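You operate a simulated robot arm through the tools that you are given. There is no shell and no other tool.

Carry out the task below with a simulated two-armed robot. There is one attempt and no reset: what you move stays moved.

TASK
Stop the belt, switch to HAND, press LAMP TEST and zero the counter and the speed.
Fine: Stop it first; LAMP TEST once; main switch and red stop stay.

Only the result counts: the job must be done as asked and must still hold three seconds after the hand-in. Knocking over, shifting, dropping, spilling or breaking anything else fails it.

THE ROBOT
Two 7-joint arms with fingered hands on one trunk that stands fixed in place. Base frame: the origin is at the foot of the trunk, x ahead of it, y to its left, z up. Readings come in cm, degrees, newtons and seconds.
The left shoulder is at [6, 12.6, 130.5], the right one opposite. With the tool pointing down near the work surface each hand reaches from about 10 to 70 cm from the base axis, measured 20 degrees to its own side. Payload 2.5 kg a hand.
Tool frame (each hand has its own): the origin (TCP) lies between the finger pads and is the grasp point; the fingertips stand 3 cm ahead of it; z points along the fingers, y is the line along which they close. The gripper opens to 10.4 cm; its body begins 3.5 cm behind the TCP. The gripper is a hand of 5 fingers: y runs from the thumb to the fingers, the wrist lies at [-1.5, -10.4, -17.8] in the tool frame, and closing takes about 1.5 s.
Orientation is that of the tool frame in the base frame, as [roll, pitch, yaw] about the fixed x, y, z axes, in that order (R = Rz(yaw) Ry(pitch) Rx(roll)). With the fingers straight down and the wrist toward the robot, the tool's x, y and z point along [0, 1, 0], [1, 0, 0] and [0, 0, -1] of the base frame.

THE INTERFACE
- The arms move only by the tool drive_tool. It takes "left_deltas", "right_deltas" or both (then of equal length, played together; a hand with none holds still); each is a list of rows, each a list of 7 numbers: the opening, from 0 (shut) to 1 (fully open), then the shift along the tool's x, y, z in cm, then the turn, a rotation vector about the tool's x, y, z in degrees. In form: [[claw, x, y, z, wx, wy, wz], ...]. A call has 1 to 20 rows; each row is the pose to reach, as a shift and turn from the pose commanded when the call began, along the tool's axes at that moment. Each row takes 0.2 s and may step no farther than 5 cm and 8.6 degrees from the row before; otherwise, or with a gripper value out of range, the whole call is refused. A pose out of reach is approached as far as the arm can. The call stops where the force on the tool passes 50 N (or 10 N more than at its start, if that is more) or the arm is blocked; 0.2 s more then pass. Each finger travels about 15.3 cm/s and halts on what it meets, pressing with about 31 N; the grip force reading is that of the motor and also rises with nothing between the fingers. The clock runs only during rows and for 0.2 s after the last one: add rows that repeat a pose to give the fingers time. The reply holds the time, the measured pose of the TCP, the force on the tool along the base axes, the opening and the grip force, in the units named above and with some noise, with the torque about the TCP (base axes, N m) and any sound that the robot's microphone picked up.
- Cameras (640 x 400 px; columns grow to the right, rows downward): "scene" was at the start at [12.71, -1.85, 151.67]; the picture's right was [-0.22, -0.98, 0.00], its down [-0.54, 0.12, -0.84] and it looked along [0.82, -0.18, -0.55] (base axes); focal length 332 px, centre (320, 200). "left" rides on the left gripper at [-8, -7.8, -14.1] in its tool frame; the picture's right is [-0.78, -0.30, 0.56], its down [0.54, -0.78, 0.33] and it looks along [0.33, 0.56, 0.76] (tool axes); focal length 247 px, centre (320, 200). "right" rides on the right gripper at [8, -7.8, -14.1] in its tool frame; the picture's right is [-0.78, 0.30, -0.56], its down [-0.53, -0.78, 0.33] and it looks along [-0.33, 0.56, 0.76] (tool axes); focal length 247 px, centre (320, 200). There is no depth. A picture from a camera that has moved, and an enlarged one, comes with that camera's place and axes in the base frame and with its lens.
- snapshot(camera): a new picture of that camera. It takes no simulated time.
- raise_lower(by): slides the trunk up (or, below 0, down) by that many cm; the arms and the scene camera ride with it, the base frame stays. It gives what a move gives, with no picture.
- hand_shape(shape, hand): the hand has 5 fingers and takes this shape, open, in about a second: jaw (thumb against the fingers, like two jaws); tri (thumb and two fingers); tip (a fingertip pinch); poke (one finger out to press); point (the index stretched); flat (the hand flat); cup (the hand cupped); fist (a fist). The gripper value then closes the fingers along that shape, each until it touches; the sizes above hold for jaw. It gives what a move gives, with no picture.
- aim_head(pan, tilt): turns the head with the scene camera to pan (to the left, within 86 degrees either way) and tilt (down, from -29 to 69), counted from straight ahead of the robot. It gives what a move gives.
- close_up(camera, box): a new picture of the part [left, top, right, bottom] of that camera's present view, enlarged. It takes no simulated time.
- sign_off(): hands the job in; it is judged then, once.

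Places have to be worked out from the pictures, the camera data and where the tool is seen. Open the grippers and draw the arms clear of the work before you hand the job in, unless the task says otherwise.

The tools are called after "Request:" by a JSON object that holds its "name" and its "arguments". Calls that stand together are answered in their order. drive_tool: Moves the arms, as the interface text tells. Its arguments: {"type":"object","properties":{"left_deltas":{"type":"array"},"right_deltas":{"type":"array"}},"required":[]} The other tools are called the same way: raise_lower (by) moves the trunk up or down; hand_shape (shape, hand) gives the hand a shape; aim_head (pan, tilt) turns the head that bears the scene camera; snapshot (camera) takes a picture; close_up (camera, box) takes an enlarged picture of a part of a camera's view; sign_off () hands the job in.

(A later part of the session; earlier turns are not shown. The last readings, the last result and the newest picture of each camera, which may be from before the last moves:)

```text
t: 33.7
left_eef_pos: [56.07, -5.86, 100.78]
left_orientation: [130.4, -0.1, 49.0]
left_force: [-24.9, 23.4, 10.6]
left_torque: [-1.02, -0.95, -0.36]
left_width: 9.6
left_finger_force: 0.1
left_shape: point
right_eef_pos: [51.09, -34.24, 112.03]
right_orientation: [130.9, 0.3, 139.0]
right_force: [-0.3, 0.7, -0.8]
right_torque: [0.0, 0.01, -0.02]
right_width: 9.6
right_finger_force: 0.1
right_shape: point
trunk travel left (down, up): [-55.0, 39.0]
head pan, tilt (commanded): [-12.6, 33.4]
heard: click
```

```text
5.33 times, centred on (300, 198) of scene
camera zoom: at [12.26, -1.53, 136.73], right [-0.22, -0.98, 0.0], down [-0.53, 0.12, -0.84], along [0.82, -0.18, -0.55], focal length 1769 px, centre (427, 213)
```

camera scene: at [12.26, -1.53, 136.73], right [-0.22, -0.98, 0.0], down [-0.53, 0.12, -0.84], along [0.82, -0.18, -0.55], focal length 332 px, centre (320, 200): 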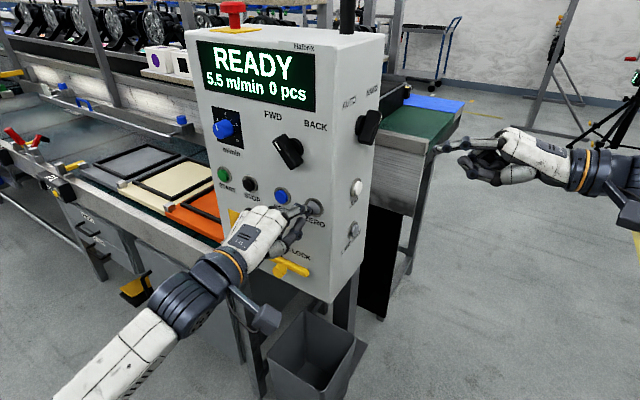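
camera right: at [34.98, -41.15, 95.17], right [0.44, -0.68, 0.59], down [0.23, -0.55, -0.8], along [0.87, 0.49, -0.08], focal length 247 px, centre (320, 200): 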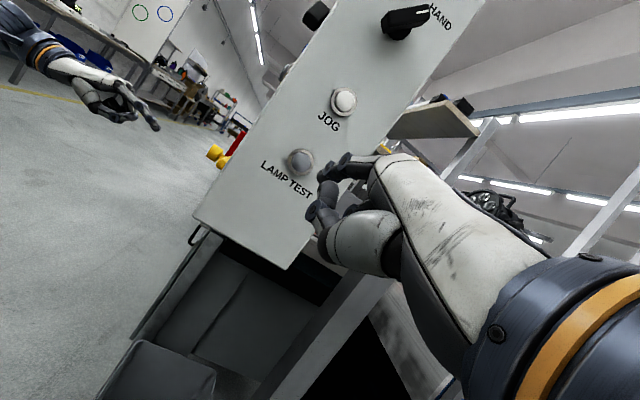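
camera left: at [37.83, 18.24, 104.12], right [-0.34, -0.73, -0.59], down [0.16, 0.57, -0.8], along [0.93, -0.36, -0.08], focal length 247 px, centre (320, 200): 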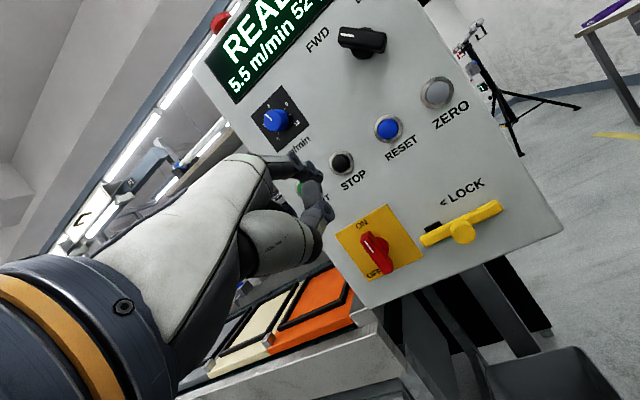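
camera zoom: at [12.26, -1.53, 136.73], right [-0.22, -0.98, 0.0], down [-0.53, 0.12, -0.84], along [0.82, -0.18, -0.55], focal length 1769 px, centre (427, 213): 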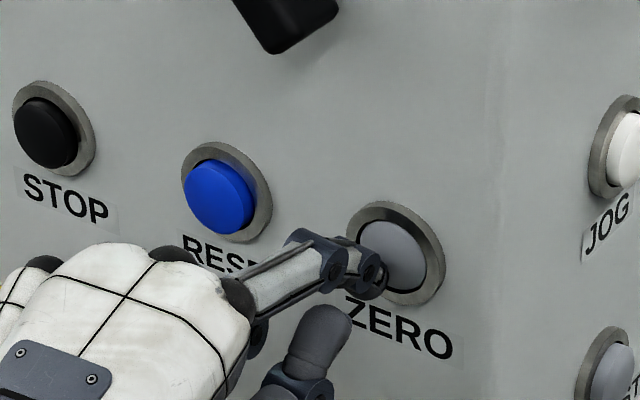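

The click came and the display now reads 0 pcs. I pull the left finger straight back 12 cm off ZERO before going on to the speed knob.

Request:
{"name": "drive_tool", "arguments": {"left_deltas": [[1, 0, -0.98, -1.13, 0, 0, 0], [1, 0, -3.27, -3.78, 0, 0, 0], [1, 0, -5.89, -6.8, 0, 0, 0], [1, 0, -7.86, -9.07, 0, 0, 0], [1, 0, -7.86, -9.07, 0, 0, 0]]}}

Request:
{"name": "hand_shape", "arguments": {"shape": "tri", "hand": "left"}}

Request:
{"name": "snapshot", "arguments": {"camera": "scene"}}

Request:
{"name": "snapshot", "arguments": {"camera": "left"}}

```text
t: 34.9
left_eef_pos: [47.24, 1.64, 100.35]
left_orientation: [130.9, 0.0, 48.9]
left_force: [-0.8, -0.5, 0.3]
left_torque: [0.02, -0.03, 0.0]
left_width: 9.6
left_finger_force: 0.1
left_shape: point
right_eef_pos: [51.48, -34.53, 111.74]
right_orientation: [131.1, 0.1, 139.0]
right_force: [0.2, -0.5, -0.7]
right_torque: [0.01, 0.04, 0.01]
right_width: 9.59
right_finger_force: 0.0
right_shape: point
trunk travel left (down, up): [-55.0, 39.0]
head pan, tilt (commanded): [-12.6, 33.4]
```

```text
t: 35.8
left_eef_pos: [47.27, 1.75, 100.31]
left_orientation: [130.8, -0.1, 49.0]
left_force: [1.3, -1.2, -0.1]
left_torque: [-0.02, -0.01, -0.03]
left_width: 10.37
left_finger_force: 0.1
left_shape: tri
right_eef_pos: [51.37, -34.4, 111.63]
right_orientation: [131.1, 0.1, 138.9]
right_force: [-0.6, 0.3, 0.2]
right_torque: [0.0, 0.01, -0.03]
right_width: 9.61
right_finger_force: 0.1
right_shape: point
trunk travel left (down, up): [-55.0, 39.0]
head pan, tilt (commanded): [-12.6, 33.4]
```

```text
taken
camera scene: at [12.71, -1.85, 136.67], right [-0.22, -0.98, 0.0], down [-0.54, 0.12, -0.84], along [0.82, -0.18, -0.55], focal length 332 px, centre (320, 200)
```

scene: 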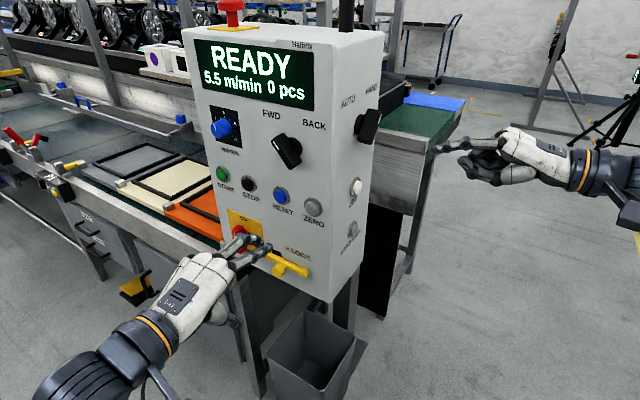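

```text
taken
camera left: at [30.14, 6.04, 103.78], right [-0.34, -0.73, -0.59], down [0.16, 0.57, -0.8], along [0.93, -0.36, -0.08], focal length 247 px, centre (320, 200)
```

left: 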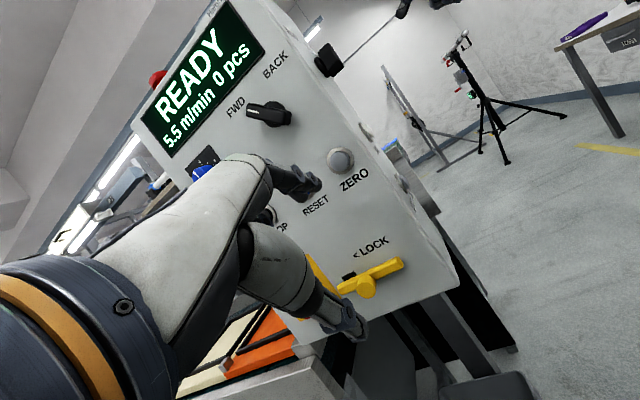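

I turn the left hand level again and bring it to about 12 cm in front of the speed knob, whose front is at about (71.1,3.9,114.7).

Request:
{"name": "drive_tool", "arguments": {"left_deltas": [[1, 2.88, 2.3, -0.98, -6.83, 0, 0], [1, 5.77, 4.61, -1.96, -13.67, 0, 0], [1, 8.65, 6.91, -2.94, -20.5, 0, 0], [1, 11.53, 9.21, -3.92, -27.33, 0, 0], [1, 14.42, 11.52, -4.9, -34.17, 0, 0], [1, 17.3, 13.82, -5.88, -41, 0, 0], [1, 17.3, 13.82, -5.88, -41, 0, 0]]}}

Request:
{"name": "snapshot", "arguments": {"camera": "scene"}}

Request:
{"name": "snapshot", "arguments": {"camera": "left"}}

Request:
{"name": "close_up", "arguments": {"camera": "scene", "box": [90, 90, 290, 215]}}

```text
t: 37.4
left_eef_pos: [62.04, 11.77, 114.75]
left_orientation: [89.8, -0.1, 49.0]
left_force: [0.7, -0.4, 0.4]
left_torque: [-0.01, -0.01, -0.01]
left_width: 10.39
left_finger_force: 0.0
left_shape: tri
right_eef_pos: [51.35, -34.59, 111.7]
right_orientation: [131.1, 0.1, 139.0]
right_force: [-0.6, -0.1, 0.5]
right_torque: [0.03, 0.01, 0.01]
right_width: 9.58
right_finger_force: 0.1
right_shape: point
trunk travel left (down, up): [-55.0, 39.0]
head pan, tilt (commanded): [-12.6, 33.4]
```

```text
taken
camera scene: at [12.71, -1.85, 136.67], right [-0.22, -0.98, 0.0], down [-0.54, 0.12, -0.84], along [0.82, -0.18, -0.55], focal length 332 px, centre (320, 200)
```

scene: 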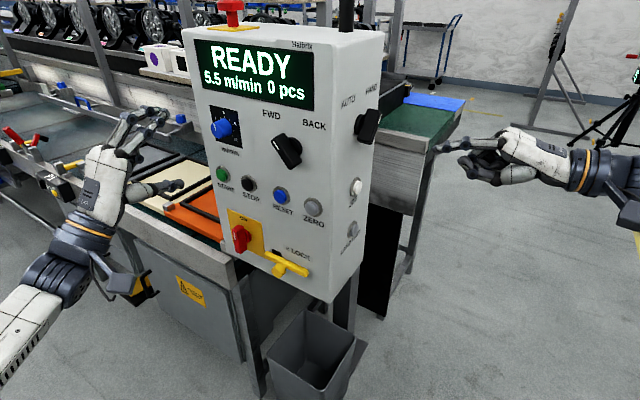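

```text
taken
camera left: at [46.13, 15.01, 106.98], right [-0.09, -0.95, -0.3], down [0.6, 0.18, -0.78], along [0.79, -0.25, 0.56], focal length 247 px, centre (320, 200)
```

left: 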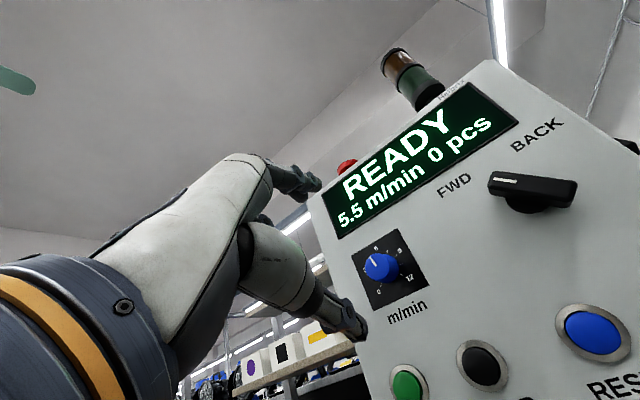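

```text
3.20 times, centred on (190, 152) of scene
camera zoom: at [12.71, -1.85, 136.67], right [-0.22, -0.98, 0.0], down [-0.54, 0.12, -0.84], along [0.82, -0.18, -0.55], focal length 1062 px, centre (736, 352)
```

zoom: 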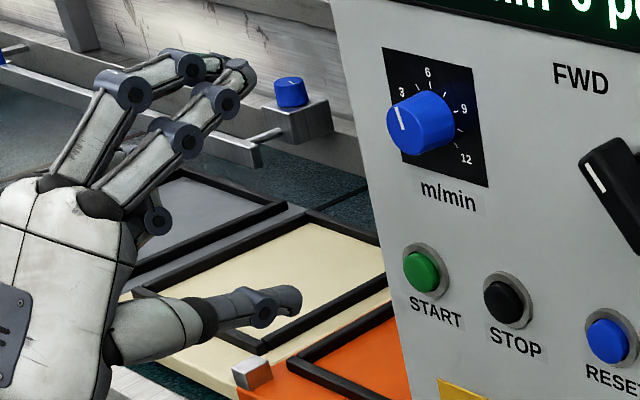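

The tri grip has index and middle above and the thumb below, open and facing the panel. I zoom in on the knob to refine its centre and depth.

Request:
{"name": "close_up", "arguments": {"camera": "left", "box": [330, 220, 440, 330]}}

Request:
{"name": "close_up", "arguments": {"camera": "scene", "box": [195, 95, 265, 165]}}

Request:
{"name": "close_up", "arguments": {"camera": "left", "box": [240, 150, 400, 360]}}

```text
3.64 times, centred on (385, 275) of left
camera zoom: at [46.13, 15.01, 106.98], right [-0.09, -0.95, -0.3], down [0.6, 0.18, -0.78], along [0.79, -0.25, 0.56], focal length 898 px, centre (84, -73)
```

zoom: 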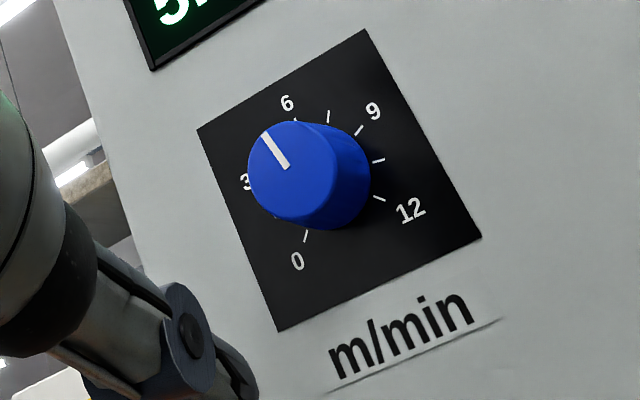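

```text
5.71 times, centred on (230, 130) of scene
camera zoom: at [12.71, -1.85, 136.67], right [-0.22, -0.98, 0.0], down [-0.54, 0.12, -0.84], along [0.82, -0.18, -0.55], focal length 1896 px, centre (834, 600)
```

zoom: 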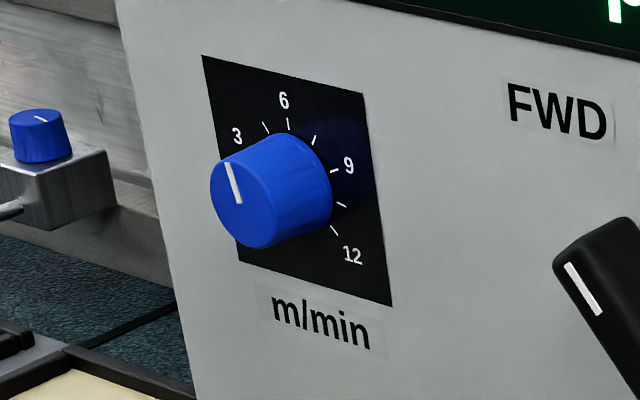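

```text
1.90 times, centred on (320, 255) of left
camera zoom: at [46.13, 15.01, 106.98], right [-0.09, -0.95, -0.3], down [0.6, 0.18, -0.78], along [0.79, -0.25, 0.56], focal length 470 px, centre (320, 95)
```

zoom: 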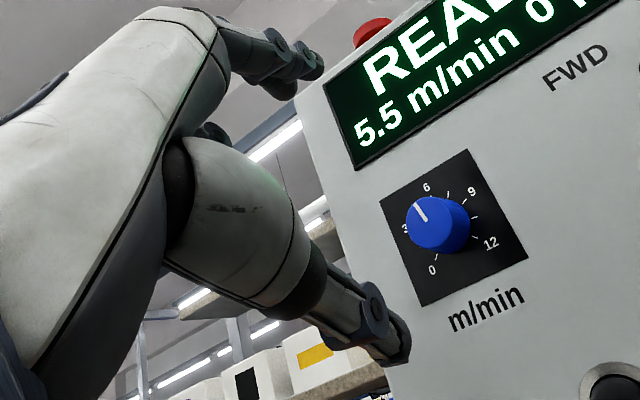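

The knob's front face is at about (70.8,3.93,114.5), about 2.8 cm in diameter and 2.6 cm tall, with the panel surface at depth 53.5 along the approach. Before gripping, I test-close the tri grip in free air to see where the fingertips end up.

Request:
{"name": "drive_tool", "arguments": {"left_deltas": [[0.3, 0, 0, 0, 0, 0, 0], [0.3, 0, 0, 0, 0, 0, 0], [0.3, 0, 0, 0, 0, 0, 0], [0.3, 0, 0, 0, 0, 0, 0], [0.3, 0, 0, 0, 0, 0, 0], [0.3, 0, 0, 0, 0, 0, 0]]}}

Request:
{"name": "close_up", "arguments": {"camera": "left", "box": [240, 150, 400, 360]}}

Request:
{"name": "close_up", "arguments": {"camera": "scene", "box": [90, 90, 250, 215]}}

```text
t: 38.8
left_eef_pos: [62.02, 11.76, 114.7]
left_orientation: [89.9, -0.1, 48.9]
left_force: [0.2, -0.6, 0.8]
left_torque: [0.02, 0.0, 0.0]
left_width: 3.15
left_finger_force: 0.2
left_shape: tri
right_eef_pos: [51.32, -34.47, 111.77]
right_orientation: [131.1, 0.1, 139.0]
right_force: [-0.3, -0.4, 0.2]
right_torque: [0.0, 0.0, 0.01]
right_width: 9.6
right_finger_force: 0.1
right_shape: point
trunk travel left (down, up): [-55.0, 39.0]
head pan, tilt (commanded): [-12.6, 33.4]
```

```text
1.90 times, centred on (320, 255) of left
camera zoom: at [46.11, 15.01, 106.96], right [-0.09, -0.95, -0.3], down [0.6, 0.19, -0.78], along [0.79, -0.25, 0.56], focal length 470 px, centre (320, 95)
```

zoom: 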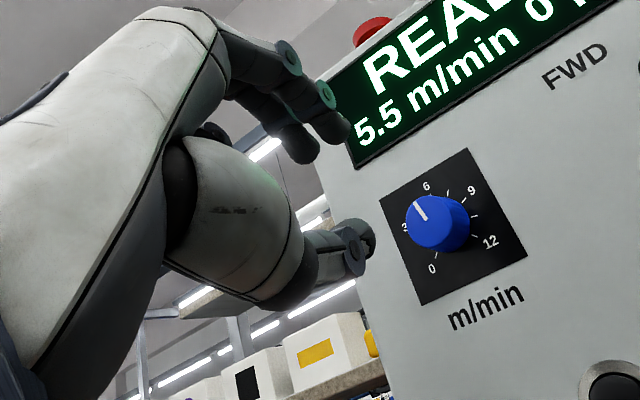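

```text
3.20 times, centred on (170, 152) of scene
camera zoom: at [12.71, -1.85, 136.67], right [-0.22, -0.98, 0.0], down [-0.54, 0.12, -0.84], along [0.82, -0.18, -0.55], focal length 1062 px, centre (800, 352)
```

zoom: 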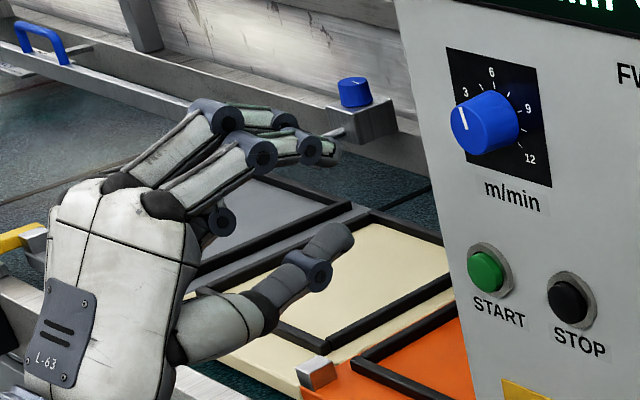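

At a 3 cm opening the index tip sits at about [-1.5, 2.1, 1.9] and the thumb at about [-0.5, -2.2, 2.4], so the grip centre is at tool x≈-0.45. I pre-rotate the hand 60° clockwise (wz=+60), still in free air, so I can turn counterclockwise during the grip.

Request:
{"name": "drive_tool", "arguments": {"left_deltas": [[0.55, 0.01, 0.03, 0, 0, 0, 8.57], [0.55, 0.02, 0.06, 0, 0, 0, 17.14], [0.55, 0.03, 0.09, 0, 0, 0, 25.71], [0.55, 0.05, 0.11, 0, 0, 0, 34.29], [0.55, 0.06, 0.14, 0, 0, 0, 42.86], [0.55, 0.07, 0.17, 0, 0, 0, 51.43], [0.55, 0.08, 0.2, 0, 0, 0, 60], [0.55, 0.08, 0.2, 0, 0, 0, 60]]}}

Request:
{"name": "snapshot", "arguments": {"camera": "scene"}}

Request:
{"name": "snapshot", "arguments": {"camera": "left"}}

```text
t: 40.6
left_eef_pos: [61.98, 11.84, 115.04]
left_orientation: [89.8, -60.2, 49.2]
left_force: [0.5, -0.5, 0.1]
left_torque: [0.01, 0.03, 0.01]
left_width: 5.67
left_finger_force: 0.0
left_shape: tri
right_eef_pos: [51.47, -34.53, 111.69]
right_orientation: [131.2, 0.0, 139.1]
right_force: [0.3, 0.0, -0.6]
right_torque: [0.04, 0.03, 0.03]
right_width: 9.6
right_finger_force: 0.1
right_shape: point
trunk travel left (down, up): [-55.0, 39.0]
head pan, tilt (commanded): [-12.6, 33.4]
```

```text
taken
camera scene: at [12.71, -1.85, 136.67], right [-0.22, -0.98, 0.0], down [-0.54, 0.12, -0.83], along [0.82, -0.18, -0.55], focal length 332 px, centre (320, 200)
```

scene: 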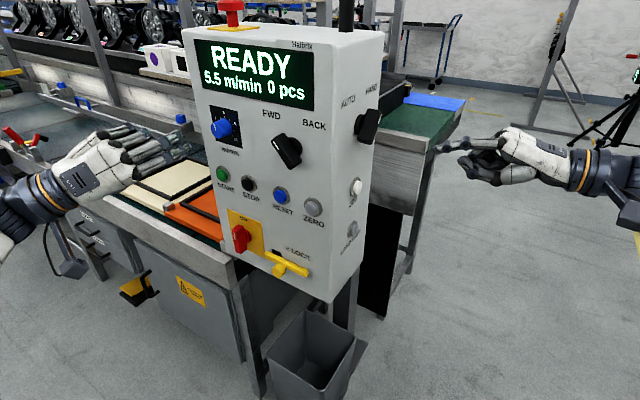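

```text
taken
camera left: at [53.19, 23.21, 104.13], right [0.34, -0.46, -0.82], down [0.87, 0.49, 0.08], along [0.37, -0.74, 0.57], focal length 247 px, centre (320, 200)
```

left: 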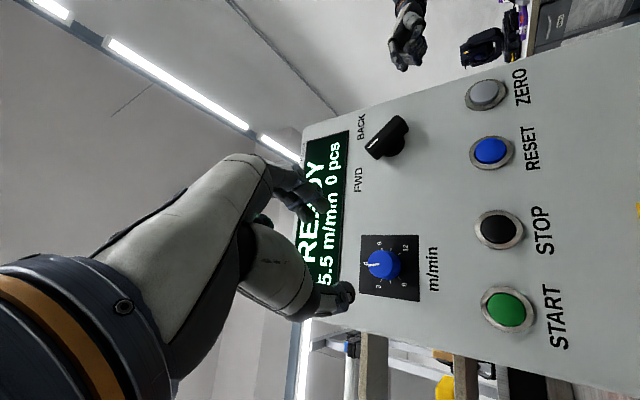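

The 60° pre-rotation was reached easily and the knob estimate is confirmed at (70.8,4.0,114.45). I advance 8 cm with the fingers open to about 5.7 cm and check the alignment.

Request:
{"name": "drive_tool", "arguments": {"left_deltas": [[0.55, -0.14, -0.16, 3, 0, 0, 0], [0.55, -0.14, -0.16, 6, 0, 0, 0], [0.55, -0.14, -0.16, 8, 0, 0, 0], [0.55, -0.14, -0.16, 8, 0, 0, 0]]}}

Request:
{"name": "close_up", "arguments": {"camera": "scene", "box": [140, 90, 300, 190]}}

Request:
{"name": "close_up", "arguments": {"camera": "left", "box": [240, 140, 480, 340]}}

```text
t: 41.6
left_eef_pos: [65.55, 6.2, 114.79]
left_orientation: [89.8, -60.1, 49.2]
left_force: [0.4, -0.5, -0.2]
left_torque: [0.01, 0.0, 0.01]
left_width: 5.71
left_finger_force: 0.0
left_shape: tri
left hand out of reach, approached as far as the arm can: row 2, 3, 4
right_eef_pos: [51.38, -34.4, 111.68]
right_orientation: [131.0, 0.0, 139.1]
right_force: [-0.4, 0.3, 0.0]
right_torque: [-0.01, 0.0, 0.01]
right_width: 9.59
right_finger_force: 0.0
right_shape: point
trunk travel left (down, up): [-55.0, 39.0]
head pan, tilt (commanded): [-12.6, 33.4]
```

```text
4.00 times, centred on (220, 140) of scene
camera zoom: at [12.71, -1.88, 136.66], right [-0.22, -0.98, 0.0], down [-0.54, 0.12, -0.83], along [0.82, -0.18, -0.55], focal length 1327 px, centre (720, 440)
```

zoom: 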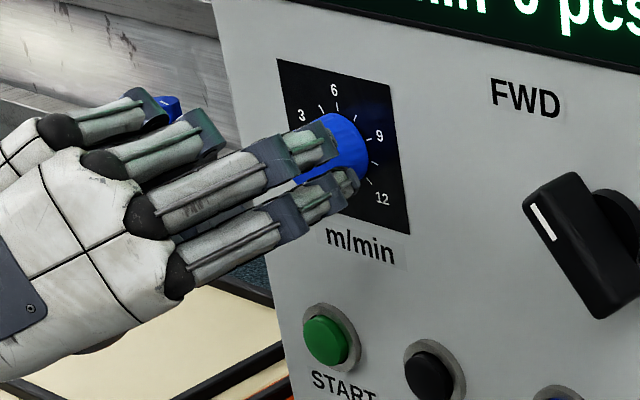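

```text
2.00 times, centred on (360, 240) of left
camera zoom: at [56.6, 17.58, 104.05], right [0.34, -0.46, -0.82], down [0.87, 0.49, 0.08], along [0.37, -0.74, 0.57], focal length 494 px, centre (240, 120)
```

zoom: 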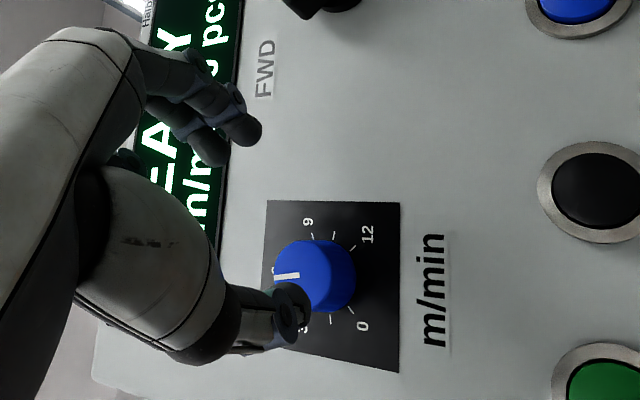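

The arm can't reach that far with the wrist rolled to the left; it stopped about 5 cm short, with no contact. With the roll at 0° or counterclockwise the wrist comes nearer the shoulder. I back off 5 cm, roll back to upright and lower the trunk 8 cm for more reach.

Request:
{"name": "drive_tool", "arguments": {"left_deltas": [[0.55, 0, 0, -2.5, 0, 0, 0], [0.55, 0, 0, -5, 0, 0, 0], [0.55, 0, 0, -5, 0, 0, -8.57], [0.55, 0, 0, -5, 0, 0, -17.14], [0.55, 0, 0, -5, 0, 0, -25.71], [0.55, 0, 0, -5, 0, 0, -34.29], [0.55, 0, 0, -5, 0, 0, -42.86], [0.55, 0, 0, -5, 0, 0, -51.43], [0.55, 0, 0, -5, 0, 0, -60], [0.55, 0, 0, -5, 0, 0, -60]]}}

Request:
{"name": "raise_lower", "arguments": {"by": -8}}

Request:
{"name": "snapshot", "arguments": {"camera": "scene"}}

Request:
{"name": "snapshot", "arguments": {"camera": "left"}}

```text
t: 43.8
left_eef_pos: [69.69, 10.56, 112.77]
left_orientation: [89.8, 0.1, 49.1]
left_force: [0.7, 0.3, 0.1]
left_torque: [-0.02, 0.02, -0.02]
left_width: 5.7
left_finger_force: 0.2
left_shape: tri
left hand out of reach, approached as far as the arm can: row 1, 2, 3, 4, 5, 6, 7, 8, 9, 10
right_eef_pos: [51.34, -34.41, 111.75]
right_orientation: [131.1, 0.1, 139.0]
right_force: [0.0, -0.5, 0.2]
right_torque: [-0.02, 0.01, 0.03]
right_width: 9.61
right_finger_force: 0.1
right_shape: point
trunk travel left (down, up): [-55.0, 39.0]
head pan, tilt (commanded): [-12.6, 33.4]
```

```text
t: 45.0
left_eef_pos: [69.72, 10.55, 104.69]
left_orientation: [89.9, -0.1, 48.9]
left_force: [0.6, -0.3, -0.2]
left_torque: [0.0, -0.02, 0.01]
left_width: 5.7
left_finger_force: 0.0
left_shape: tri
right_eef_pos: [51.31, -34.53, 103.7]
right_orientation: [131.1, 0.1, 139.0]
right_force: [-0.1, 0.3, 0.4]
right_torque: [-0.03, 0.05, 0.01]
right_width: 9.6
right_finger_force: 0.0
right_shape: point
trunk travel left (down, up): [-47.0, 47.0]
head pan, tilt (commanded): [-12.6, 33.4]
```

```text
taken
camera scene: at [12.7, -1.85, 128.67], right [-0.22, -0.98, 0.0], down [-0.54, 0.12, -0.84], along [0.82, -0.18, -0.55], focal length 332 px, centre (320, 200)
```

scene: 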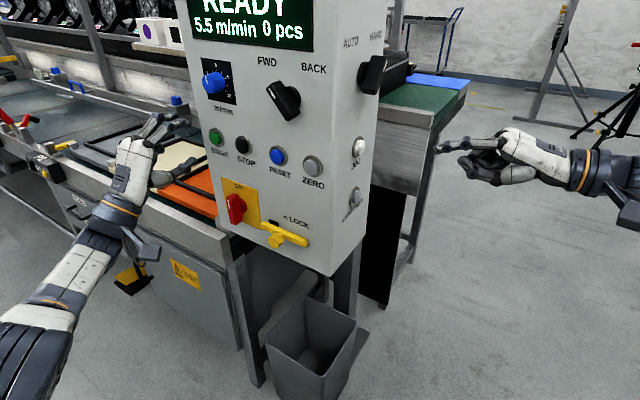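

```text
taken
camera left: at [53.66, 13.7, 96.97], right [-0.09, -0.95, -0.3], down [0.6, 0.18, -0.78], along [0.79, -0.25, 0.56], focal length 247 px, centre (320, 200)
```

left: 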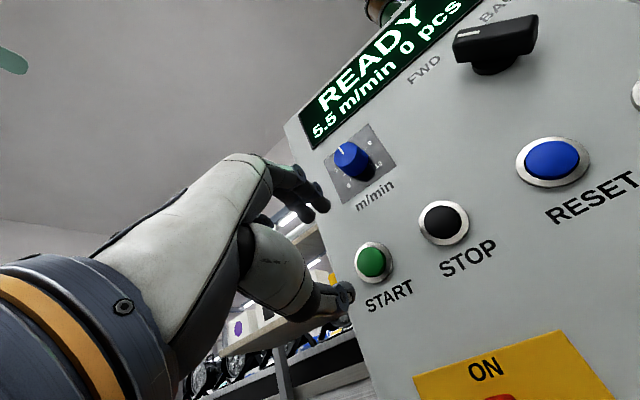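

The arm ended at an odd, stretched pose 4 cm further left, though without contact. I retract it toward the robot to get back into comfortable reach and check how it follows.

Request:
{"name": "drive_tool", "arguments": {"left_deltas": [[0.55, -0.8, 0, -2.5, 0, 0, 0], [0.55, -1.6, 0, -5, 0, 0, 0], [0.55, -2.4, 0, -7.5, 0, 0, 0], [0.55, -3.2, 0, -9, 0, 0, 0], [0.55, -3.2, 0, -9, 0, 0, 0]]}}

Request:
{"name": "snapshot", "arguments": {"camera": "scene"}}

```text
t: 46.2
left_eef_pos: [68.13, 15.74, 102.2]
left_orientation: [89.8, -0.1, 49.1]
left_force: [0.4, -0.1, -0.1]
left_torque: [-0.04, 0.0, -0.01]
left_width: 5.69
left_finger_force: 0.0
left_shape: tri
left hand out of reach, approached as far as the arm can: row 1, 2, 3, 4, 5
right_eef_pos: [51.35, -34.49, 103.62]
right_orientation: [131.1, 0.0, 139.2]
right_force: [0.5, -0.3, -0.6]
right_torque: [0.0, 0.01, -0.02]
right_width: 9.6
right_finger_force: 0.0
right_shape: point
trunk travel left (down, up): [-47.0, 47.0]
head pan, tilt (commanded): [-12.6, 33.4]
```

```text
taken
camera scene: at [12.71, -1.86, 128.67], right [-0.22, -0.98, 0.0], down [-0.54, 0.12, -0.83], along [0.82, -0.18, -0.55], focal length 332 px, centre (320, 200)
```

scene: 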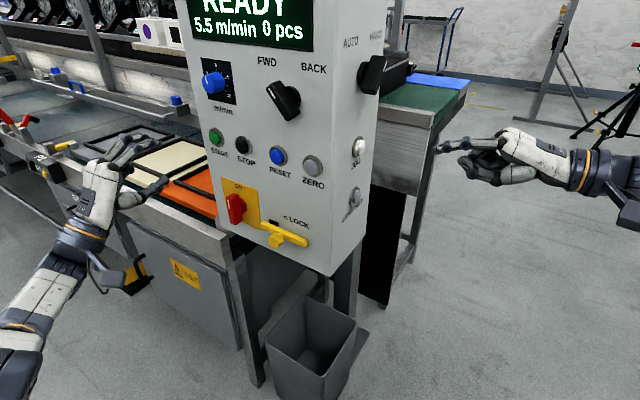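

The arm seems stuck near full stretch, so I guide it back toward the earlier comfortable region near (52,14,104) in small steps.

Request:
{"name": "drive_tool", "arguments": {"left_deltas": [[0.55, -2.0, 0.4, -2.0, 0, 0, 0], [0.55, -4.0, 0.8, -4.0, 0, 0, 0], [0.55, -6.0, 1.2, -6.0, 0, 0, 0], [0.55, -8.0, 1.6, -8.0, 0, 0, 0], [0.55, -10.0, 2.0, -10.0, 0, 0, 0], [0.55, -11.8, 2.0, -11.0, 0, 0, 0], [0.55, -11.8, 2.0, -11.0, 0, 0, 0]]}}

Request:
{"name": "snapshot", "arguments": {"camera": "scene"}}

```text
t: 47.8
left_eef_pos: [66.87, 17.62, 99.55]
left_orientation: [89.9, -0.1, 48.9]
left_force: [-0.6, 0.1, -0.6]
left_torque: [-0.01, -0.04, 0.0]
left_width: 5.71
left_finger_force: 0.1
left_shape: tri
left hand out of reach, approached as far as the arm can: row 1, 2, 3, 4, 5, 6, 7
right_eef_pos: [51.43, -34.48, 103.72]
right_orientation: [131.0, 0.1, 139.1]
right_force: [0.9, 0.2, 0.0]
right_torque: [0.0, 0.02, 0.04]
right_width: 9.59
right_finger_force: 0.1
right_shape: point
trunk travel left (down, up): [-47.0, 47.0]
head pan, tilt (commanded): [-12.6, 33.4]
```

```text
taken
camera scene: at [12.71, -1.85, 128.67], right [-0.22, -0.98, 0.0], down [-0.54, 0.12, -0.83], along [0.82, -0.18, -0.55], focal length 332 px, centre (320, 200)
```

scene: 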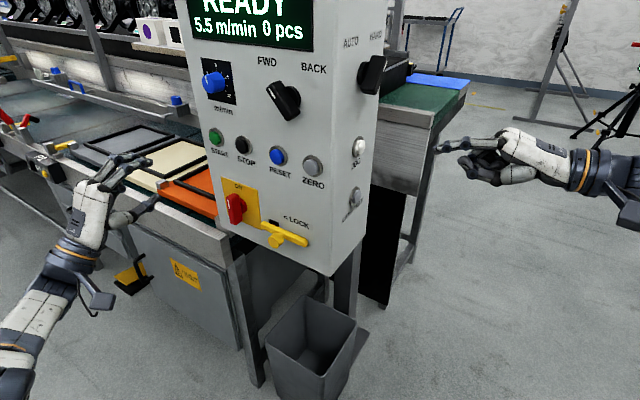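

It keeps drifting, so some joint must be at its limit. I turn the head to look at the whole left arm.

Request:
{"name": "aim_head", "arguments": {"pan": 30, "tilt": 45}}

Request:
{"name": "snapshot", "arguments": {"camera": "scene"}}

Request:
{"name": "snapshot", "arguments": {"camera": "left"}}

```text
t: 48.9
left_eef_pos: [66.73, 17.5, 99.44]
left_orientation: [89.8, -0.1, 49.0]
left_force: [-0.7, 0.1, 0.1]
left_torque: [-0.03, 0.0, -0.05]
left_width: 5.71
left_finger_force: 0.0
left_shape: tri
right_eef_pos: [51.4, -34.49, 103.66]
right_orientation: [131.1, 0.1, 139.1]
right_force: [0.5, -0.3, -0.2]
right_torque: [-0.04, 0.03, 0.0]
right_width: 9.6
right_finger_force: 0.0
right_shape: point
trunk travel left (down, up): [-47.0, 47.0]
head pan, tilt (commanded): [30.0, 45.0]
```

```text
taken
camera scene: at [11.08, 4.14, 126.94], right [0.5, -0.87, 0.0], down [-0.61, -0.35, -0.71], along [0.61, 0.35, -0.71], focal length 332 px, centre (320, 200)
```

scene: 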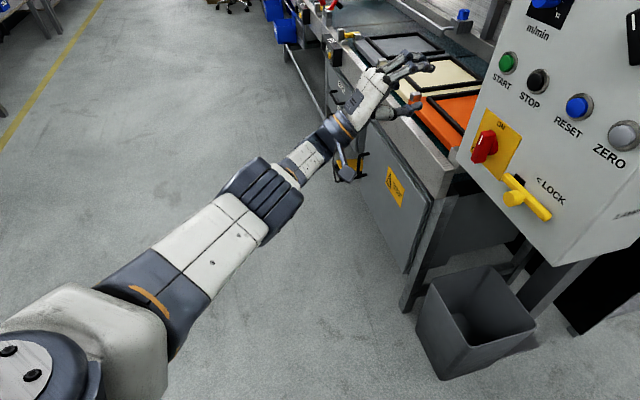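

```text
taken
camera left: at [50.81, 20.79, 91.74], right [-0.09, -0.95, -0.3], down [0.6, 0.18, -0.77], along [0.79, -0.25, 0.56], focal length 247 px, centre (320, 200)
```

left: 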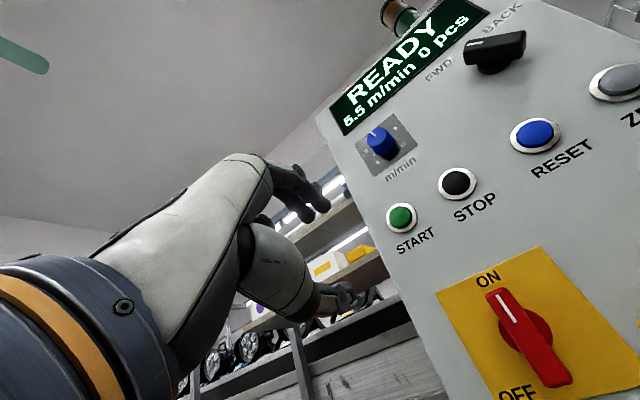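

The left arm is almost perfectly straight, which explains why pulling straight inward has no effect. Moving the hand up and to the right should make the elbow bend again, so I try that in steps well clear of the panel.

Request:
{"name": "drive_tool", "arguments": {"left_deltas": [[0.55, -2.4, 2, 0.8, 0, 0, 0], [0.55, -4.8, 4, 1.6, 0, 0, 0], [0.55, -7.1, 6, 2.4, 0, 0, 0], [0.55, -9.5, 8, 3.2, 0, 0, 0], [0.55, -9.5, 8, 3.2, 0, 0, 0]]}}

Request:
{"name": "snapshot", "arguments": {"camera": "scene"}}

```text
t: 50.1
left_eef_pos: [69.9, 8.58, 105.65]
left_orientation: [89.8, -0.2, 48.8]
left_force: [1.0, 0.4, 0.1]
left_torque: [0.01, 0.02, 0.01]
left_width: 5.71
left_finger_force: 0.1
left_shape: tri
left hand out of reach, approached as far as the arm can: row 1, 2, 3, 4, 5
right_eef_pos: [51.38, -34.53, 103.74]
right_orientation: [131.1, 0.0, 139.1]
right_force: [-0.7, 0.1, -0.2]
right_torque: [0.0, 0.01, 0.01]
right_width: 9.64
right_finger_force: 0.1
right_shape: point
trunk travel left (down, up): [-47.0, 47.0]
head pan, tilt (commanded): [30.0, 45.0]
```

```text
taken
camera scene: at [11.07, 4.15, 126.93], right [0.5, -0.87, 0.0], down [-0.61, -0.35, -0.71], along [0.61, 0.35, -0.71], focal length 332 px, centre (320, 200)
```

scene: 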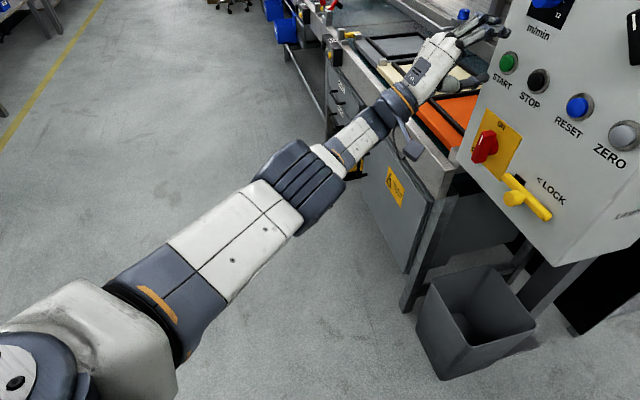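

It followed sideways and the reach distance shrank by about 1 cm, so the elbow may be starting to bend. I continue inward, right and up.

Request:
{"name": "drive_tool", "arguments": {"left_deltas": [[0.55, -1.6, 1, -2.0, 0, 0, 0], [0.55, -3.2, 2, -4.0, 0, 0, 0], [0.55, -4.8, 3, -6.0, 0, 0, 0], [0.55, -6.4, 4, -8.0, 0, 0, 0], [0.55, -8, 5, -10.0, 0, 0, 0], [0.55, -8, 5, -10.0, 0, 0, 0]]}}

Request:
{"name": "snapshot", "arguments": {"camera": "scene"}}

```text
t: 51.5
left_eef_pos: [70.29, 10.51, 107.75]
left_orientation: [89.9, -0.1, 49.0]
left_force: [0.1, 0.3, -0.1]
left_torque: [-0.02, -0.04, 0.02]
left_width: 5.71
left_finger_force: 0.2
left_shape: tri
left hand out of reach, approached as far as the arm can: row 1, 2, 3, 4, 5, 6
right_eef_pos: [51.39, -34.49, 103.68]
right_orientation: [131.1, 0.1, 139.0]
right_force: [0.1, -1.2, -0.1]
right_torque: [-0.01, -0.02, -0.01]
right_width: 9.61
right_finger_force: 0.2
right_shape: point
trunk travel left (down, up): [-47.0, 47.0]
head pan, tilt (commanded): [30.0, 45.0]
```

```text
taken
camera scene: at [11.07, 4.15, 126.93], right [0.5, -0.87, 0.0], down [-0.61, -0.35, -0.71], along [0.61, 0.35, -0.71], focal length 332 px, centre (320, 200)
```

scene: 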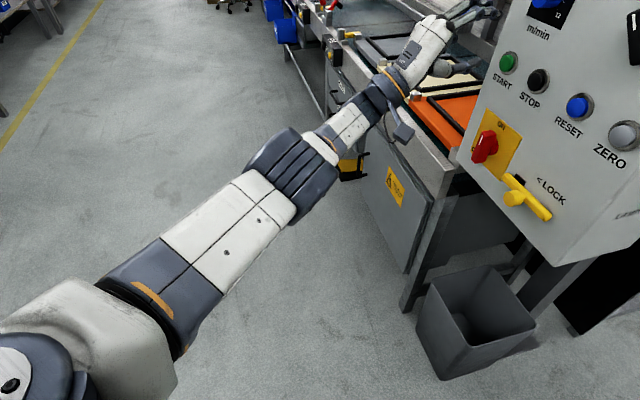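

Still limited, with orientation held exactly and position sacrificed, so the wrist may be the limit. I pitch the hand back toward the earlier comfortable pointing orientation (+41°) while pulling inward.

Request:
{"name": "drive_tool", "arguments": {"left_deltas": [[0.55, -1.2, -0.5, -1.8, 8.2, 0, 0], [0.55, -2.4, -1.0, -3.6, 16.4, 0, 0], [0.55, -3.6, -1.5, -5.4, 24.6, 0, 0], [0.55, -4.8, -2.0, -7.2, 32.8, 0, 0], [0.55, -6.0, -2.5, -9.0, 41, 0, 0], [0.55, -6.0, -2.5, -9.0, 41, 0, 0]]}}

Request:
{"name": "snapshot", "arguments": {"camera": "scene"}}

```text
t: 52.9
left_eef_pos: [72.17, 15.01, 106.16]
left_orientation: [131.0, -0.1, 48.9]
left_force: [0.5, 0.6, -1.4]
left_torque: [-0.02, 0.03, 0.02]
left_width: 5.72
left_finger_force: 0.2
left_shape: tri
left hand out of reach, approached as far as the arm can: row 1, 2, 3, 4, 5, 6
right_eef_pos: [51.41, -34.42, 103.73]
right_orientation: [131.2, 0.1, 138.9]
right_force: [0.4, -0.6, -0.3]
right_torque: [0.02, 0.0, -0.01]
right_width: 9.6
right_finger_force: 0.1
right_shape: point
trunk travel left (down, up): [-47.0, 47.0]
head pan, tilt (commanded): [30.0, 45.0]
```

```text
taken
camera scene: at [11.08, 4.15, 126.93], right [0.5, -0.87, 0.0], down [-0.61, -0.35, -0.71], along [0.61, 0.35, -0.71], focal length 332 px, centre (320, 200)
```

scene: 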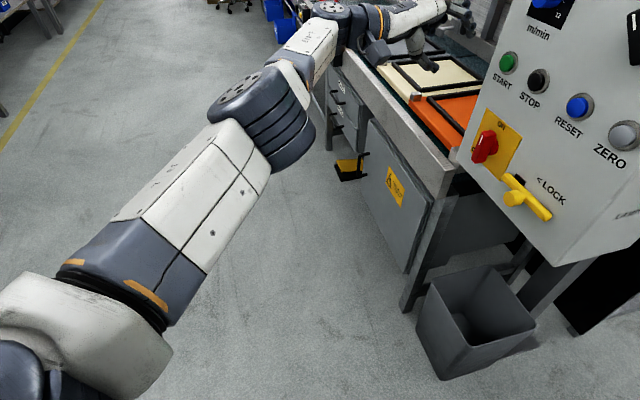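

The arm stays straight because the elbow is pinned at full extension; its axis suggests it flexes toward right-up. I swing the hand left-down (free space), then sweep back right-up and continue up and inward, so the elbow should begin to bend.

Request:
{"name": "drive_tool", "arguments": {"left_deltas": [[0.55, 1.93, -3.36, -1.0, 0, 0, 0], [0.55, 3.87, -6.72, -2.0, 0, 0, 0], [0.55, 5.8, -10.08, -3.0, 0, 0, 0], [0.55, 7.74, -13.44, -4.0, 0, 0, 0], [0.55, 9.67, -16.8, -5.0, 0, 0, 0], [0.55, 7.74, -13.44, -4.0, 0, 0, 0], [0.55, 5.8, -10.08, -3.0, 0, 0, 0], [0.55, 3.87, -6.72, -2.0, 0, 0, 0], [0.55, 1.93, -3.36, -1.0, 0, 0, 0], [0.55, 0, 0, 0, 0, 0, 0], [0.55, -1.05, 2.22, -3.54, 0, 0, 0], [0.55, -2.1, 4.44, -7.08, 0, 0, 0], [0.55, -3.16, 6.66, -10.62, 0, 0, 0], [0.55, -4.21, 8.88, -14.16, 0, 0, 0], [0.55, -5.26, 11.1, -17.7, 0, 0, 0], [0.55, -5.26, 11.1, -17.7, 0, 0, 0]]}}

Request:
{"name": "snapshot", "arguments": {"camera": "scene"}}

```text
t: 56.3
left_eef_pos: [66.52, 15.96, 127.14]
left_orientation: [130.9, -0.1, 49.0]
left_force: [-0.2, 0.5, 0.8]
left_torque: [0.04, 0.01, -0.03]
left_width: 5.73
left_finger_force: 0.1
left_shape: tri
left hand out of reach, approached as far as the arm can: row 3, 4, 5, 6, 7, 11, 12, 13, 14, 15, 16
right_eef_pos: [51.46, -34.35, 103.68]
right_orientation: [131.1, 0.1, 138.9]
right_force: [0.3, 0.3, 0.5]
right_torque: [0.02, 0.02, 0.02]
right_width: 9.58
right_finger_force: 0.0
right_shape: point
trunk travel left (down, up): [-47.0, 47.0]
head pan, tilt (commanded): [30.0, 45.0]
```

```text
taken
camera scene: at [11.08, 4.15, 126.93], right [0.5, -0.87, 0.0], down [-0.61, -0.35, -0.71], along [0.61, 0.35, -0.71], focal length 332 px, centre (320, 200)
```

scene: 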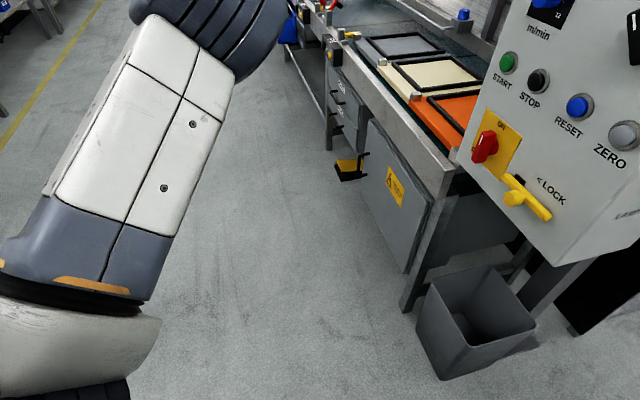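

Still extended. I aim the head at the arm to see its actual joint configuration.

Request:
{"name": "aim_head", "arguments": {"pan": 35, "tilt": 8}}

Request:
{"name": "snapshot", "arguments": {"camera": "scene"}}

Request:
{"name": "snapshot", "arguments": {"camera": "right"}}

```text
t: 57.3
left_eef_pos: [66.27, 15.86, 127.09]
left_orientation: [130.9, -0.1, 48.9]
left_force: [0.2, -0.7, -0.4]
left_torque: [-0.02, 0.0, -0.01]
left_width: 5.72
left_finger_force: 0.1
left_shape: tri
right_eef_pos: [51.44, -34.47, 103.71]
right_orientation: [131.0, 0.1, 139.0]
right_force: [-0.7, 0.1, 0.3]
right_torque: [-0.01, -0.04, 0.04]
right_width: 9.59
right_finger_force: 0.0
right_shape: point
trunk travel left (down, up): [-47.0, 47.0]
head pan, tilt (commanded): [35.0, 8.0]
```

```text
taken
camera scene: at [11.62, 5.39, 132.74], right [0.57, -0.82, 0.0], down [-0.11, -0.08, -0.99], along [0.81, 0.57, -0.14], focal length 332 px, centre (320, 200)
```

scene: 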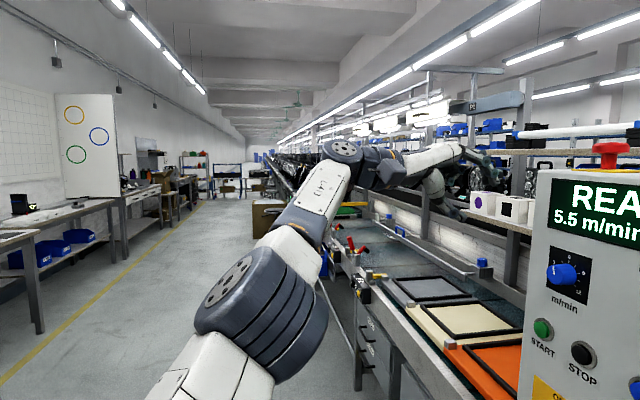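

```text
taken
camera right: at [35.02, -41.11, 107.18], right [0.44, -0.68, 0.59], down [0.23, -0.55, -0.8], along [0.87, 0.49, -0.08], focal length 247 px, centre (320, 200)
```

right: 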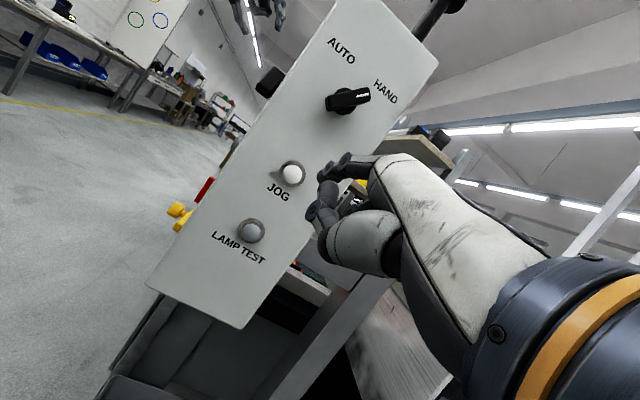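

The elbow axis now lies horizontally, so flexing should be up or down in this pose. Going up didn't bend it, so I try straight down 20 cm in free space in front of the panel.

Request:
{"name": "drive_tool", "arguments": {"left_deltas": [[0.55, 0, -3.02, 2.62, 0, 0, 0], [0.55, 0, -6.04, 5.25, 0, 0, 0], [0.55, 0, -9.05, 7.87, 0, 0, 0], [0.55, 0, -12.07, 10.5, 0, 0, 0], [0.55, 0, -15.09, 13.12, 0, 0, 0], [0.55, 0, -15.09, 13.12, 0, 0, 0]]}}

Request:
{"name": "snapshot", "arguments": {"camera": "scene"}}

```text
t: 58.7
left_eef_pos: [70.51, 16.62, 106.15]
left_orientation: [132.3, 2.0, 48.0]
left_force: [-0.2, -2.8, 2.4]
left_torque: [0.26, 0.07, 0.14]
left_width: 5.71
left_finger_force: 0.1
left_shape: tri
left hand out of reach, approached as far as the arm can: row 1, 2, 3, 4, 5, 6
right_eef_pos: [51.55, -34.17, 103.77]
right_orientation: [131.2, 0.2, 139.1]
right_force: [0.6, 1.0, 1.3]
right_torque: [-0.09, 0.05, -0.01]
right_width: 9.59
right_finger_force: 0.2
right_shape: point
trunk travel left (down, up): [-47.0, 47.0]
head pan, tilt (commanded): [35.0, 8.0]
```

```text
taken
camera scene: at [11.7, 5.68, 132.75], right [0.57, -0.82, 0.0], down [-0.12, -0.08, -0.99], along [0.81, 0.57, -0.14], focal length 332 px, centre (320, 200)
```

scene: 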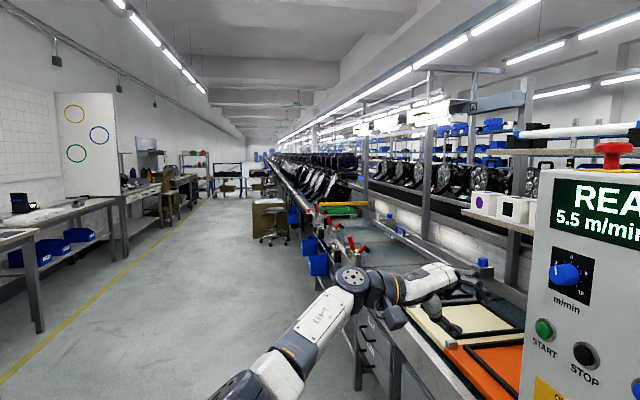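

The arm shortened a little (52 vs 53.6 cm), so it may be starting to flex downward. I keep pulling down and inward, holding the target for several rows so the solver has time.

Request:
{"name": "drive_tool", "arguments": {"left_deltas": [[0.55, -1.64, -3.0, 0.5, 0, 0, 0], [0.55, -3.28, -6.0, 1.0, 0, 0, 0], [0.55, -4.92, -9.0, 1.5, 0, 0, 0], [0.55, -6.56, -12.0, 2.0, 0, 0, 0], [0.55, -8.2, -15.0, 2.5, 0, 0, 0], [0.55, -9.84, -18.0, 3.0, 0, 0, 0], [0.55, -9.84, -18.0, 3.0, 0, 0, 0], [0.55, -9.84, -18.0, 3.0, 0, 0, 0], [0.55, -9.84, -18.0, 3.0, 0, 0, 0], [0.55, -9.84, -18.0, 3.0, 0, 0, 0], [0.55, -9.84, -18.0, 3.0, 0, 0, 0]]}}

Request:
{"name": "aim_head", "arguments": {"pan": 35, "tilt": 50}}

Request:
{"name": "snapshot", "arguments": {"camera": "scene"}}

```text
t: 61.1
left_eef_pos: [52.88, 14.55, 91.47]
left_orientation: [130.9, -0.2, 49.0]
left_force: [0.7, 0.1, -0.7]
left_torque: [0.04, -0.01, 0.01]
left_width: 5.73
left_finger_force: 0.2
left_shape: tri
right_eef_pos: [51.47, -34.42, 103.75]
right_orientation: [131.0, 0.1, 139.0]
right_force: [-0.3, 0.3, -0.3]
right_torque: [-0.01, -0.02, -0.02]
right_width: 9.58
right_finger_force: 0.0
right_shape: point
trunk travel left (down, up): [-47.0, 47.0]
head pan, tilt (commanded): [35.0, 8.0]
```

```text
t: 62.2
left_eef_pos: [52.97, 14.75, 91.43]
left_orientation: [130.9, -0.2, 49.1]
left_force: [0.9, 0.1, 0.2]
left_torque: [0.01, 0.0, 0.04]
left_width: 5.73
left_finger_force: 0.1
left_shape: tri
right_eef_pos: [51.38, -34.45, 103.71]
right_orientation: [131.0, 0.2, 139.0]
right_force: [-0.1, 0.1, 0.2]
right_torque: [-0.02, -0.01, -0.04]
right_width: 9.63
right_finger_force: 0.0
right_shape: point
trunk travel left (down, up): [-47.0, 47.0]
head pan, tilt (commanded): [35.0, 50.0]
```

```text
taken
camera scene: at [10.34, 4.5, 126.25], right [0.57, -0.82, 0.0], down [-0.63, -0.44, -0.64], along [0.53, 0.37, -0.77], focal length 332 px, centre (320, 200)
```

scene: 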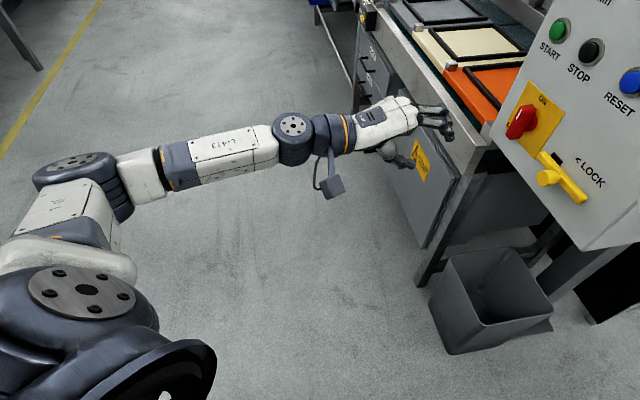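

The elbow has bent again and the arm is back in a healthy posture at (52.9,14.7,91.4). Now I bring the hand level to about 10 cm in front of the knob, upright. From there the counterclockwise roll keeps the wrist well within reach.

Request:
{"name": "drive_tool", "arguments": {"left_deltas": [[0.55, 0.68, 3.95, -1.28, -6.83, 0, 0], [0.55, 1.37, 7.9, -2.57, -13.67, 0, 0], [0.55, 2.05, 11.85, -3.85, -20.5, 0, 0], [0.55, 2.73, 15.8, -5.13, -27.33, 0, 0], [0.55, 3.42, 19.75, -6.42, -34.17, 0, 0], [0.55, 4.1, 23.7, -7.7, -41, 0, 0], [0.55, 4.1, 23.7, -7.7, -41, 0, 0]]}}

Request:
{"name": "aim_head", "arguments": {"pan": -5, "tilt": 20}}

Request:
{"name": "snapshot", "arguments": {"camera": "scene"}}

Request:
{"name": "snapshot", "arguments": {"camera": "left"}}

```text
t: 63.8
left_eef_pos: [62.91, 11.32, 114.48]
left_orientation: [89.6, -0.1, 49.0]
left_force: [0.8, -0.3, -0.5]
left_torque: [0.0, 0.0, -0.02]
left_width: 5.74
left_finger_force: 0.1
left_shape: tri
right_eef_pos: [51.52, -34.57, 103.63]
right_orientation: [131.1, 0.0, 139.1]
right_force: [-0.6, 0.2, 0.3]
right_torque: [-0.05, -0.06, -0.03]
right_width: 9.62
right_finger_force: 0.1
right_shape: point
trunk travel left (down, up): [-47.0, 47.0]
head pan, tilt (commanded): [35.0, 50.0]
```

```text
t: 64.8
left_eef_pos: [62.9, 11.31, 114.32]
left_orientation: [89.9, -0.1, 48.8]
left_force: [-0.9, -0.7, -0.3]
left_torque: [0.02, 0.0, 0.03]
left_width: 5.72
left_finger_force: 0.1
left_shape: tri
right_eef_pos: [51.37, -34.45, 103.64]
right_orientation: [131.1, 0.1, 139.1]
right_force: [0.4, 0.1, -0.2]
right_torque: [0.04, 0.02, 0.01]
right_width: 9.59
right_finger_force: 0.1
right_shape: point
trunk travel left (down, up): [-47.0, 47.0]
head pan, tilt (commanded): [-5.0, 20.0]
```

```text
taken
camera scene: at [13.31, -0.72, 130.79], right [-0.09, -1.0, 0.0], down [-0.34, 0.03, -0.94], along [0.94, -0.08, -0.34], focal length 332 px, centre (320, 200)
```

scene: 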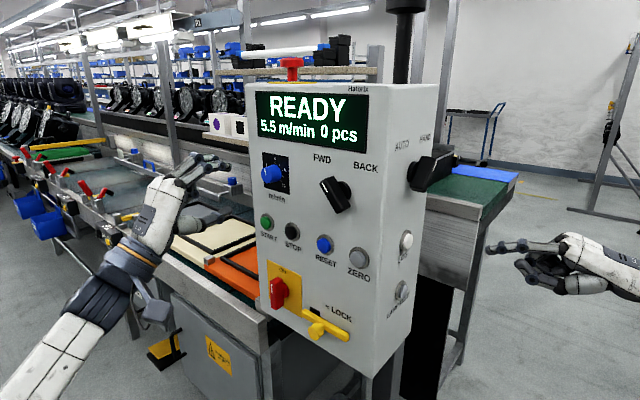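

```text
taken
camera left: at [47.0, 14.56, 106.58], right [-0.09, -0.95, -0.3], down [0.6, 0.18, -0.78], along [0.79, -0.25, 0.56], focal length 247 px, centre (320, 200)
```

left: 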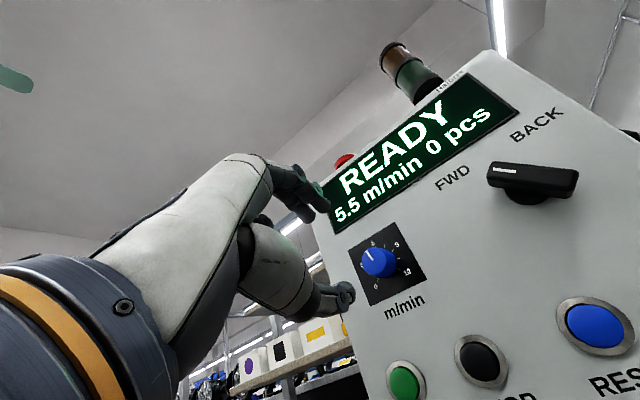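

The arm followed exactly. Before gripping, I test in free air how far counterclockwise the wrist can roll from here, up to about 120°.

Request:
{"name": "drive_tool", "arguments": {"left_deltas": [[0.55, 0, 0, 0, 0, 0, -8.5], [0.55, 0, 0, 0, 0, 0, -17], [0.55, 0, 0, 0, 0, 0, -25.5], [0.55, 0, 0, 0, 0, 0, -34], [0.55, 0, 0, 0, 0, 0, -42.5], [0.55, 0, 0, 0, 0, 0, -51], [0.55, 0, 0, 0, 0, 0, -59.5], [0.55, 0, 0, 0, 0, 0, -68], [0.55, 0, 0, 0, 0, 0, -76.5], [0.55, 0, 0, 0, 0, 0, -85], [0.55, 0, 0, 0, 0, 0, -93.5], [0.55, 0, 0, 0, 0, 0, -102], [0.55, 0, 0, 0, 0, 0, -110.5], [0.55, 0, 0, 0, 0, 0, -119]]}}

Request:
{"name": "snapshot", "arguments": {"camera": "scene"}}

```text
t: 67.8
left_eef_pos: [62.89, 11.46, 114.57]
left_orientation: [-89.5, 60.8, -130.6]
left_force: [-0.5, 0.3, -0.1]
left_torque: [-0.02, -0.01, 0.0]
left_width: 5.75
left_finger_force: 0.0
left_shape: tri
right_eef_pos: [51.38, -34.43, 103.67]
right_orientation: [131.0, 0.0, 138.9]
right_force: [-0.3, -0.5, 0.7]
right_torque: [-0.01, 0.0, 0.0]
right_width: 9.62
right_finger_force: 0.1
right_shape: point
trunk travel left (down, up): [-47.0, 47.0]
head pan, tilt (commanded): [-5.0, 20.0]
```

```text
taken
camera scene: at [13.3, -0.74, 130.8], right [-0.09, -1.0, 0.0], down [-0.34, 0.03, -0.94], along [0.94, -0.08, -0.34], focal length 332 px, centre (320, 200)
```

scene: 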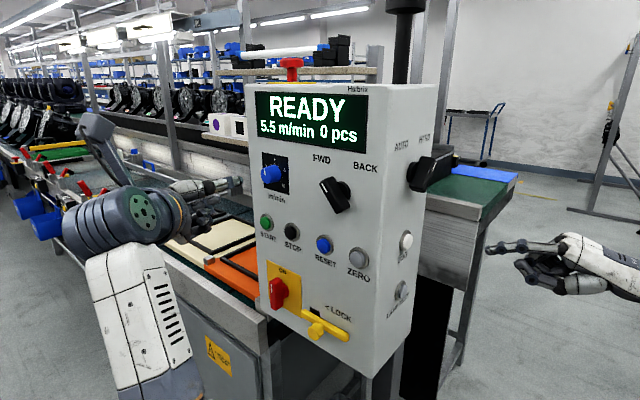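

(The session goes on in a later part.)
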